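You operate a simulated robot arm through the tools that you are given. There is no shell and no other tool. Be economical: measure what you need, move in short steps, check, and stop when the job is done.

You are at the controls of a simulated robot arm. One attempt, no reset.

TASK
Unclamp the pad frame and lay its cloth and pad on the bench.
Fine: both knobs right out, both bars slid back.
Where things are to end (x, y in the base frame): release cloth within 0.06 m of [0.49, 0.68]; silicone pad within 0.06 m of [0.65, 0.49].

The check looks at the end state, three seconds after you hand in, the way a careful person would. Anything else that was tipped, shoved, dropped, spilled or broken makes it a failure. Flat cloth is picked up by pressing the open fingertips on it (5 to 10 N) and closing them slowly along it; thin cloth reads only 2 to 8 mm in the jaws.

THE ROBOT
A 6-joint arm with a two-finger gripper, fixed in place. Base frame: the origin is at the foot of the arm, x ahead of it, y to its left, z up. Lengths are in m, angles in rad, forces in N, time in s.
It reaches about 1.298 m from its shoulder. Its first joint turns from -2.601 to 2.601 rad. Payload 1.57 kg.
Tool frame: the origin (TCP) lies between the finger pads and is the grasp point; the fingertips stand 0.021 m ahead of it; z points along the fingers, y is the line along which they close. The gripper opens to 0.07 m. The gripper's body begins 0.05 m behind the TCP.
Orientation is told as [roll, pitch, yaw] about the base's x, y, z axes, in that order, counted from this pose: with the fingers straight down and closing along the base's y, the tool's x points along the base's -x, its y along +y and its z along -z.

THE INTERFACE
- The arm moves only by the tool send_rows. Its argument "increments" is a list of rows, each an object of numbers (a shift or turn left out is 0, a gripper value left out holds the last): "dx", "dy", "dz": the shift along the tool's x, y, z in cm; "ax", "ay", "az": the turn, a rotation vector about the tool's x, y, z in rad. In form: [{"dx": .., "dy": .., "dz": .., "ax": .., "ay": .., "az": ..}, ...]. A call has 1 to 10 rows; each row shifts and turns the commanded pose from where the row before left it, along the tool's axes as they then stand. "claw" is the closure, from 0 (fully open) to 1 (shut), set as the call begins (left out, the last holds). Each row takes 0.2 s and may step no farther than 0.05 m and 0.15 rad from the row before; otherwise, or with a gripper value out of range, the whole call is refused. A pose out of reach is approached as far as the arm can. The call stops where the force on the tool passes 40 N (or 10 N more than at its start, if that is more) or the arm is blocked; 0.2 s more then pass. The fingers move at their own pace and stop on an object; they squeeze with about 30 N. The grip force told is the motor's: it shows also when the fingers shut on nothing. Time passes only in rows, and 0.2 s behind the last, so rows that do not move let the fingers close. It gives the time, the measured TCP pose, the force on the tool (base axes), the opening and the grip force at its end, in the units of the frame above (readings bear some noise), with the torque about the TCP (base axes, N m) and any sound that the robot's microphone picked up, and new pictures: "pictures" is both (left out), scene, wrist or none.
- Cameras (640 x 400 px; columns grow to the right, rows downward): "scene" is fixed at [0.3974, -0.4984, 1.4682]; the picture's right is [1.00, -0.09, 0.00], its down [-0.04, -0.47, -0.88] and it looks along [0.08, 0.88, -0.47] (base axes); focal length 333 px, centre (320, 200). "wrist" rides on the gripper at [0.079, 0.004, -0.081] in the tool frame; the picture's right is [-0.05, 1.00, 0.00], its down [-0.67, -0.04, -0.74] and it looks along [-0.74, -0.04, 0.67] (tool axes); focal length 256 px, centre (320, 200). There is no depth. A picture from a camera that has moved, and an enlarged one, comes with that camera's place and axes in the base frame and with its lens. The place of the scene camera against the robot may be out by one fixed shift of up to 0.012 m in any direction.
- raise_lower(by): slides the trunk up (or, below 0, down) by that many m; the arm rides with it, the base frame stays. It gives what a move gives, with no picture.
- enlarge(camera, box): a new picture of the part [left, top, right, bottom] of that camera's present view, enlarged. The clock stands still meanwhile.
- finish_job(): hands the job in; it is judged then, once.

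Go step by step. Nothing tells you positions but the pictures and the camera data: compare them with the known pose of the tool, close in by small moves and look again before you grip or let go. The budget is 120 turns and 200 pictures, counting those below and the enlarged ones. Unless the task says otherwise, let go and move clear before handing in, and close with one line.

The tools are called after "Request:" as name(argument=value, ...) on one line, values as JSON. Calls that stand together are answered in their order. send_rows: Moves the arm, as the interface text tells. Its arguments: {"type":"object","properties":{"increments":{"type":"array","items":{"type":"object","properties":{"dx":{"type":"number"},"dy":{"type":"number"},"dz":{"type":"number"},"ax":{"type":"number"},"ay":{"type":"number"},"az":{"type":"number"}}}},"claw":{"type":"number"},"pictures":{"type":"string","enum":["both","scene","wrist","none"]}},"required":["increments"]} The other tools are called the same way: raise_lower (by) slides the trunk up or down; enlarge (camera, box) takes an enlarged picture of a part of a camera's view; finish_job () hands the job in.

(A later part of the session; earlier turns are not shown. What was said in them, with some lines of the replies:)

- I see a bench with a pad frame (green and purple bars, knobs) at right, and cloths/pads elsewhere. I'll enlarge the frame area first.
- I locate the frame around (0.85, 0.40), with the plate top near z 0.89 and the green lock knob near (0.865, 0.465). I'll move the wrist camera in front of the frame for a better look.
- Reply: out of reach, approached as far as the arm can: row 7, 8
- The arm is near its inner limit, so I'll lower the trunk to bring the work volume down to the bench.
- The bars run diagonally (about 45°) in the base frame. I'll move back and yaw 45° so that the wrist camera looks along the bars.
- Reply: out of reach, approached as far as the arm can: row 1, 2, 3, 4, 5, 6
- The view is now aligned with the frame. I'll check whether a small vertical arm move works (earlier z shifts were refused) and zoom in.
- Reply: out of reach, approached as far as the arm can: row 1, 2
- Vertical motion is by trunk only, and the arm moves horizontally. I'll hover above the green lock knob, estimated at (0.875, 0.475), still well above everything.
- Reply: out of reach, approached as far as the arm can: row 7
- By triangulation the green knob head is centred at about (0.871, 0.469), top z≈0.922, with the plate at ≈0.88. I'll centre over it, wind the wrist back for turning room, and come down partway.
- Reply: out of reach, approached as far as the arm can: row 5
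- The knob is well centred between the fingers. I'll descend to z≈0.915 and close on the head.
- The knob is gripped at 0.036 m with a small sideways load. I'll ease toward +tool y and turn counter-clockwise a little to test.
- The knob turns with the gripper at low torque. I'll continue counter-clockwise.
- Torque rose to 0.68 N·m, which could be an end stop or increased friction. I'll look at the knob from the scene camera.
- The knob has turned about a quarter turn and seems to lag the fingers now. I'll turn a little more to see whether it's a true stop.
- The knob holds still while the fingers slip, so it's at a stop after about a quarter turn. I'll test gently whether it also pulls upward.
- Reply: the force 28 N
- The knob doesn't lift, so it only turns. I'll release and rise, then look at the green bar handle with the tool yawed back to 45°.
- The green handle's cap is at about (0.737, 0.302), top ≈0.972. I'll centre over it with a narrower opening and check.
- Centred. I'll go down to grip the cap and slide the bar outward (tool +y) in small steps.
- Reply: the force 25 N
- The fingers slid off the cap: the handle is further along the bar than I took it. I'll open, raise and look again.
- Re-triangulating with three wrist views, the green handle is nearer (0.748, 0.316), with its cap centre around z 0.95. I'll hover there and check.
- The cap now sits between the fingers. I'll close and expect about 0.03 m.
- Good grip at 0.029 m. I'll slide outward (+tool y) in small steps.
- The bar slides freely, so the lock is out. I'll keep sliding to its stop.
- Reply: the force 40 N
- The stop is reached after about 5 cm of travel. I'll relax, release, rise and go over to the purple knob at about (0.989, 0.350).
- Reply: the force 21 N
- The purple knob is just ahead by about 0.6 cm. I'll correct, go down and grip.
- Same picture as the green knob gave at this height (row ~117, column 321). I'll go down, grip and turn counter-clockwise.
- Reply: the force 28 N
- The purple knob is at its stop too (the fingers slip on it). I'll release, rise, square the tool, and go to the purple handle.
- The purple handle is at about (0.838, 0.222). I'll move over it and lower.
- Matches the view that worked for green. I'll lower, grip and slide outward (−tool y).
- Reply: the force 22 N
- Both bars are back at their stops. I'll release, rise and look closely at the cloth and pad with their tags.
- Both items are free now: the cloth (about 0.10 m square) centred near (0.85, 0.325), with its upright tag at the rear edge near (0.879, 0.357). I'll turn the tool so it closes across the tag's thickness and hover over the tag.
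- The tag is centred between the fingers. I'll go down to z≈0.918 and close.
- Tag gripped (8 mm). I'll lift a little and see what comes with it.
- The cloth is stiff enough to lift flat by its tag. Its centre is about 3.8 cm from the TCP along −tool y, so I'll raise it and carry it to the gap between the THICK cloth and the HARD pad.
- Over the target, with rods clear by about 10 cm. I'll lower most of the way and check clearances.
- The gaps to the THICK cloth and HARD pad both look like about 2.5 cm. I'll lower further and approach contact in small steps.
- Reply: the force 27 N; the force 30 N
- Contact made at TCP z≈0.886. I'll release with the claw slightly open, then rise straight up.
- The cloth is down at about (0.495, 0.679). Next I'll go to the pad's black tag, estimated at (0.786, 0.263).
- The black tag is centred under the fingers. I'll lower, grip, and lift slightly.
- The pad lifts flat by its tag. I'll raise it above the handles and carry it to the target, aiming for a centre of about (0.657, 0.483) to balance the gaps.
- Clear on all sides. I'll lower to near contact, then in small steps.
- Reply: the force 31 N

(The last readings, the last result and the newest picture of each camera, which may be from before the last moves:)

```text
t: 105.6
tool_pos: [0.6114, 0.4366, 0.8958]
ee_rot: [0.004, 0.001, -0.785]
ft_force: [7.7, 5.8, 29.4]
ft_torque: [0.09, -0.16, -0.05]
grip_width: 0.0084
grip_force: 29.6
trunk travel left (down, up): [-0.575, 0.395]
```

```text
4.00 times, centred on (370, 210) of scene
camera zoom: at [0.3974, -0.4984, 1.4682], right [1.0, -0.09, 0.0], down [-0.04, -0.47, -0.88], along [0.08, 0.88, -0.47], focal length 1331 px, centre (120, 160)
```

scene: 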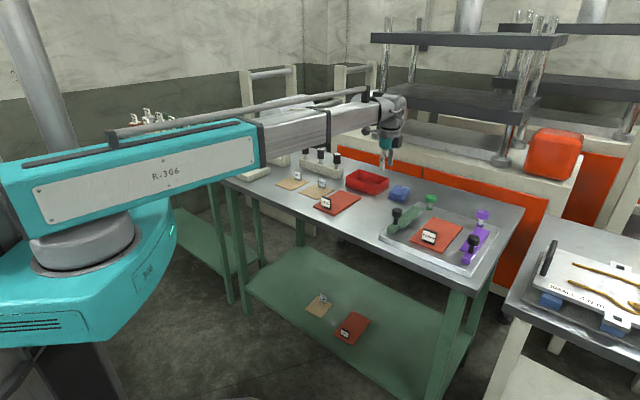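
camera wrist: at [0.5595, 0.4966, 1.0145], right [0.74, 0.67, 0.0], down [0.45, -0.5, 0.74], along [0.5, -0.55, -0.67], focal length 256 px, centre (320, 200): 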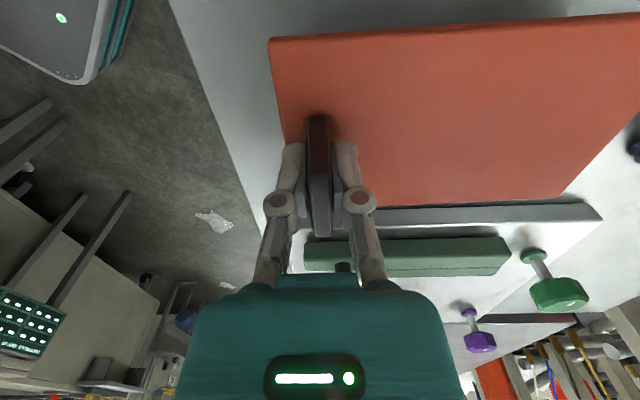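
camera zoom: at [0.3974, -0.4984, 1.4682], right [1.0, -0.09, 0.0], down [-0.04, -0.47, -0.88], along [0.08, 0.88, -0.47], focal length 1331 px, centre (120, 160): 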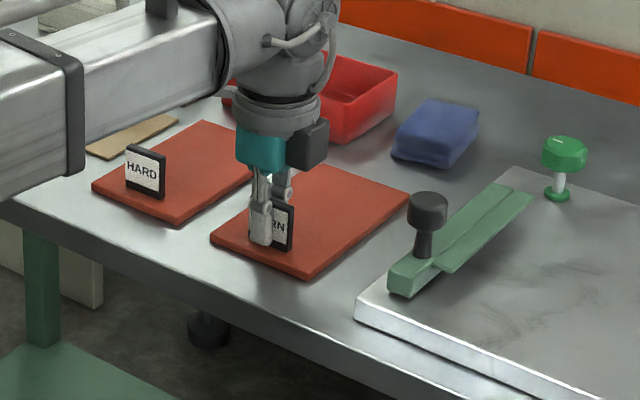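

The pad rests on the bench, clear of the HARD pad and the frame. I'll release, rise and inspect the end state.

Request:
send_rows(increments=[{}, {}, {}], claw=0.4, pictures="none")

Request:
raise_lower(by=0.25)

Request:
send_rows(increments=[{"dy": -4}, {"dy": -4}], pictures="wrist")

Request:
enlarge(camera="scene", box=[240, 140, 530, 300])

Request:
enlarge(camera="scene", box=[370, 180, 520, 280])

```text
t: 106.4
tool_pos: [0.6115, 0.4361, 0.8933]
ee_rot: [-0.001, 0.0, -0.784]
ft_force: [-0.1, -0.6, 0.9]
ft_torque: [0.02, -0.03, -0.01]
grip_width: 0.0421
grip_force: 0.1
trunk travel left (down, up): [-0.575, 0.395]
```

```text
t: 109.0
tool_pos: [0.613, 0.4358, 1.1443]
ee_rot: [-0.002, 0.002, -0.783]
ft_force: [-0.5, -0.7, -0.9]
ft_torque: [0.04, 0.03, 0.0]
grip_width: 0.0421
grip_force: 0.2
trunk travel left (down, up): [-0.825, 0.145]
```

```text
t: 109.6
tool_pos: [0.5555, 0.378, 1.1437]
ee_rot: [-0.002, 0.0, -0.783]
ft_force: [-0.6, -0.5, 0.4]
ft_torque: [0.02, -0.03, 0.02]
grip_width: 0.042
grip_force: 0.0
trunk travel left (down, up): [-0.825, 0.145]
camera wrist: at [0.5029, 0.4381, 1.226], right [0.74, 0.67, 0.0], down [0.45, -0.5, 0.74], along [0.5, -0.55, -0.67], focal length 256 px, centre (320, 200)
```

wrist: 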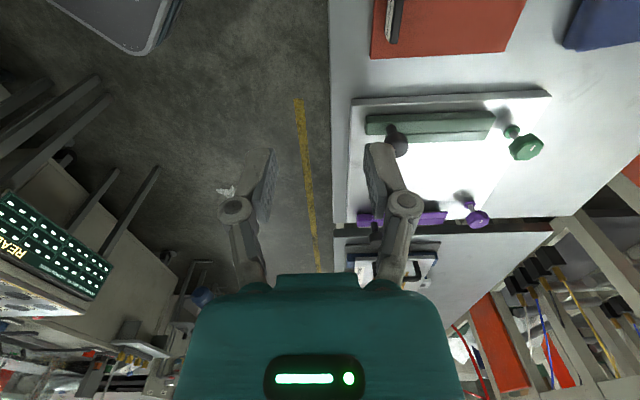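

```text
2.21 times, centred on (385, 220) of scene
camera zoom: at [0.3974, -0.4984, 1.4682], right [1.0, -0.09, 0.0], down [-0.04, -0.47, -0.88], along [0.08, 0.88, -0.47], focal length 734 px, centre (177, 156)
```

zoom: 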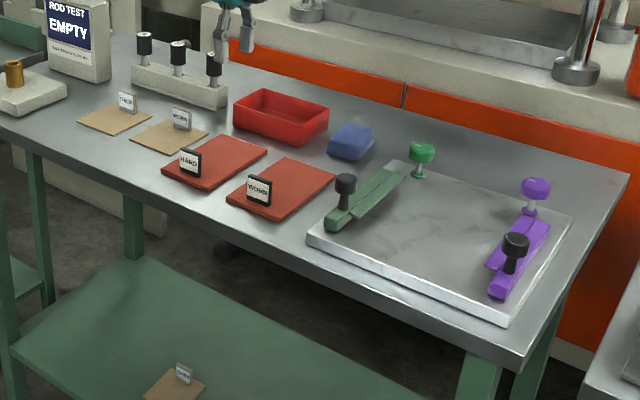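

```text
4.00 times, centred on (445, 230) of scene
camera zoom: at [0.3974, -0.4984, 1.4682], right [1.0, -0.09, 0.0], down [-0.04, -0.47, -0.88], along [0.08, 0.88, -0.47], focal length 1331 px, centre (-180, 80)
```

zoom: 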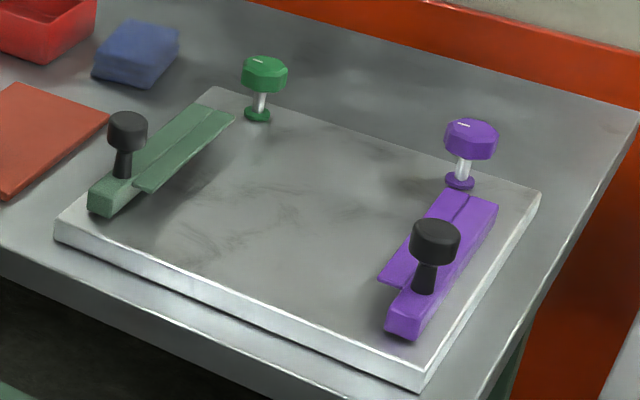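

Both knobs are at their out stops, both bars are back at theirs, and the cloth (about 0.495, 0.679) and pad (about 0.657, 0.483) lie flat on the bench with nothing else moved. Handing in.

Request:
finish_job()

```text
The job is handed in.
```

The job is handed in: both knobs are turned out to their stops, both bars are slid back, and the cloth and pad lie flat on the bench. By my estimates the cloth is about 5 mm from its target and the pad about 10 mm.
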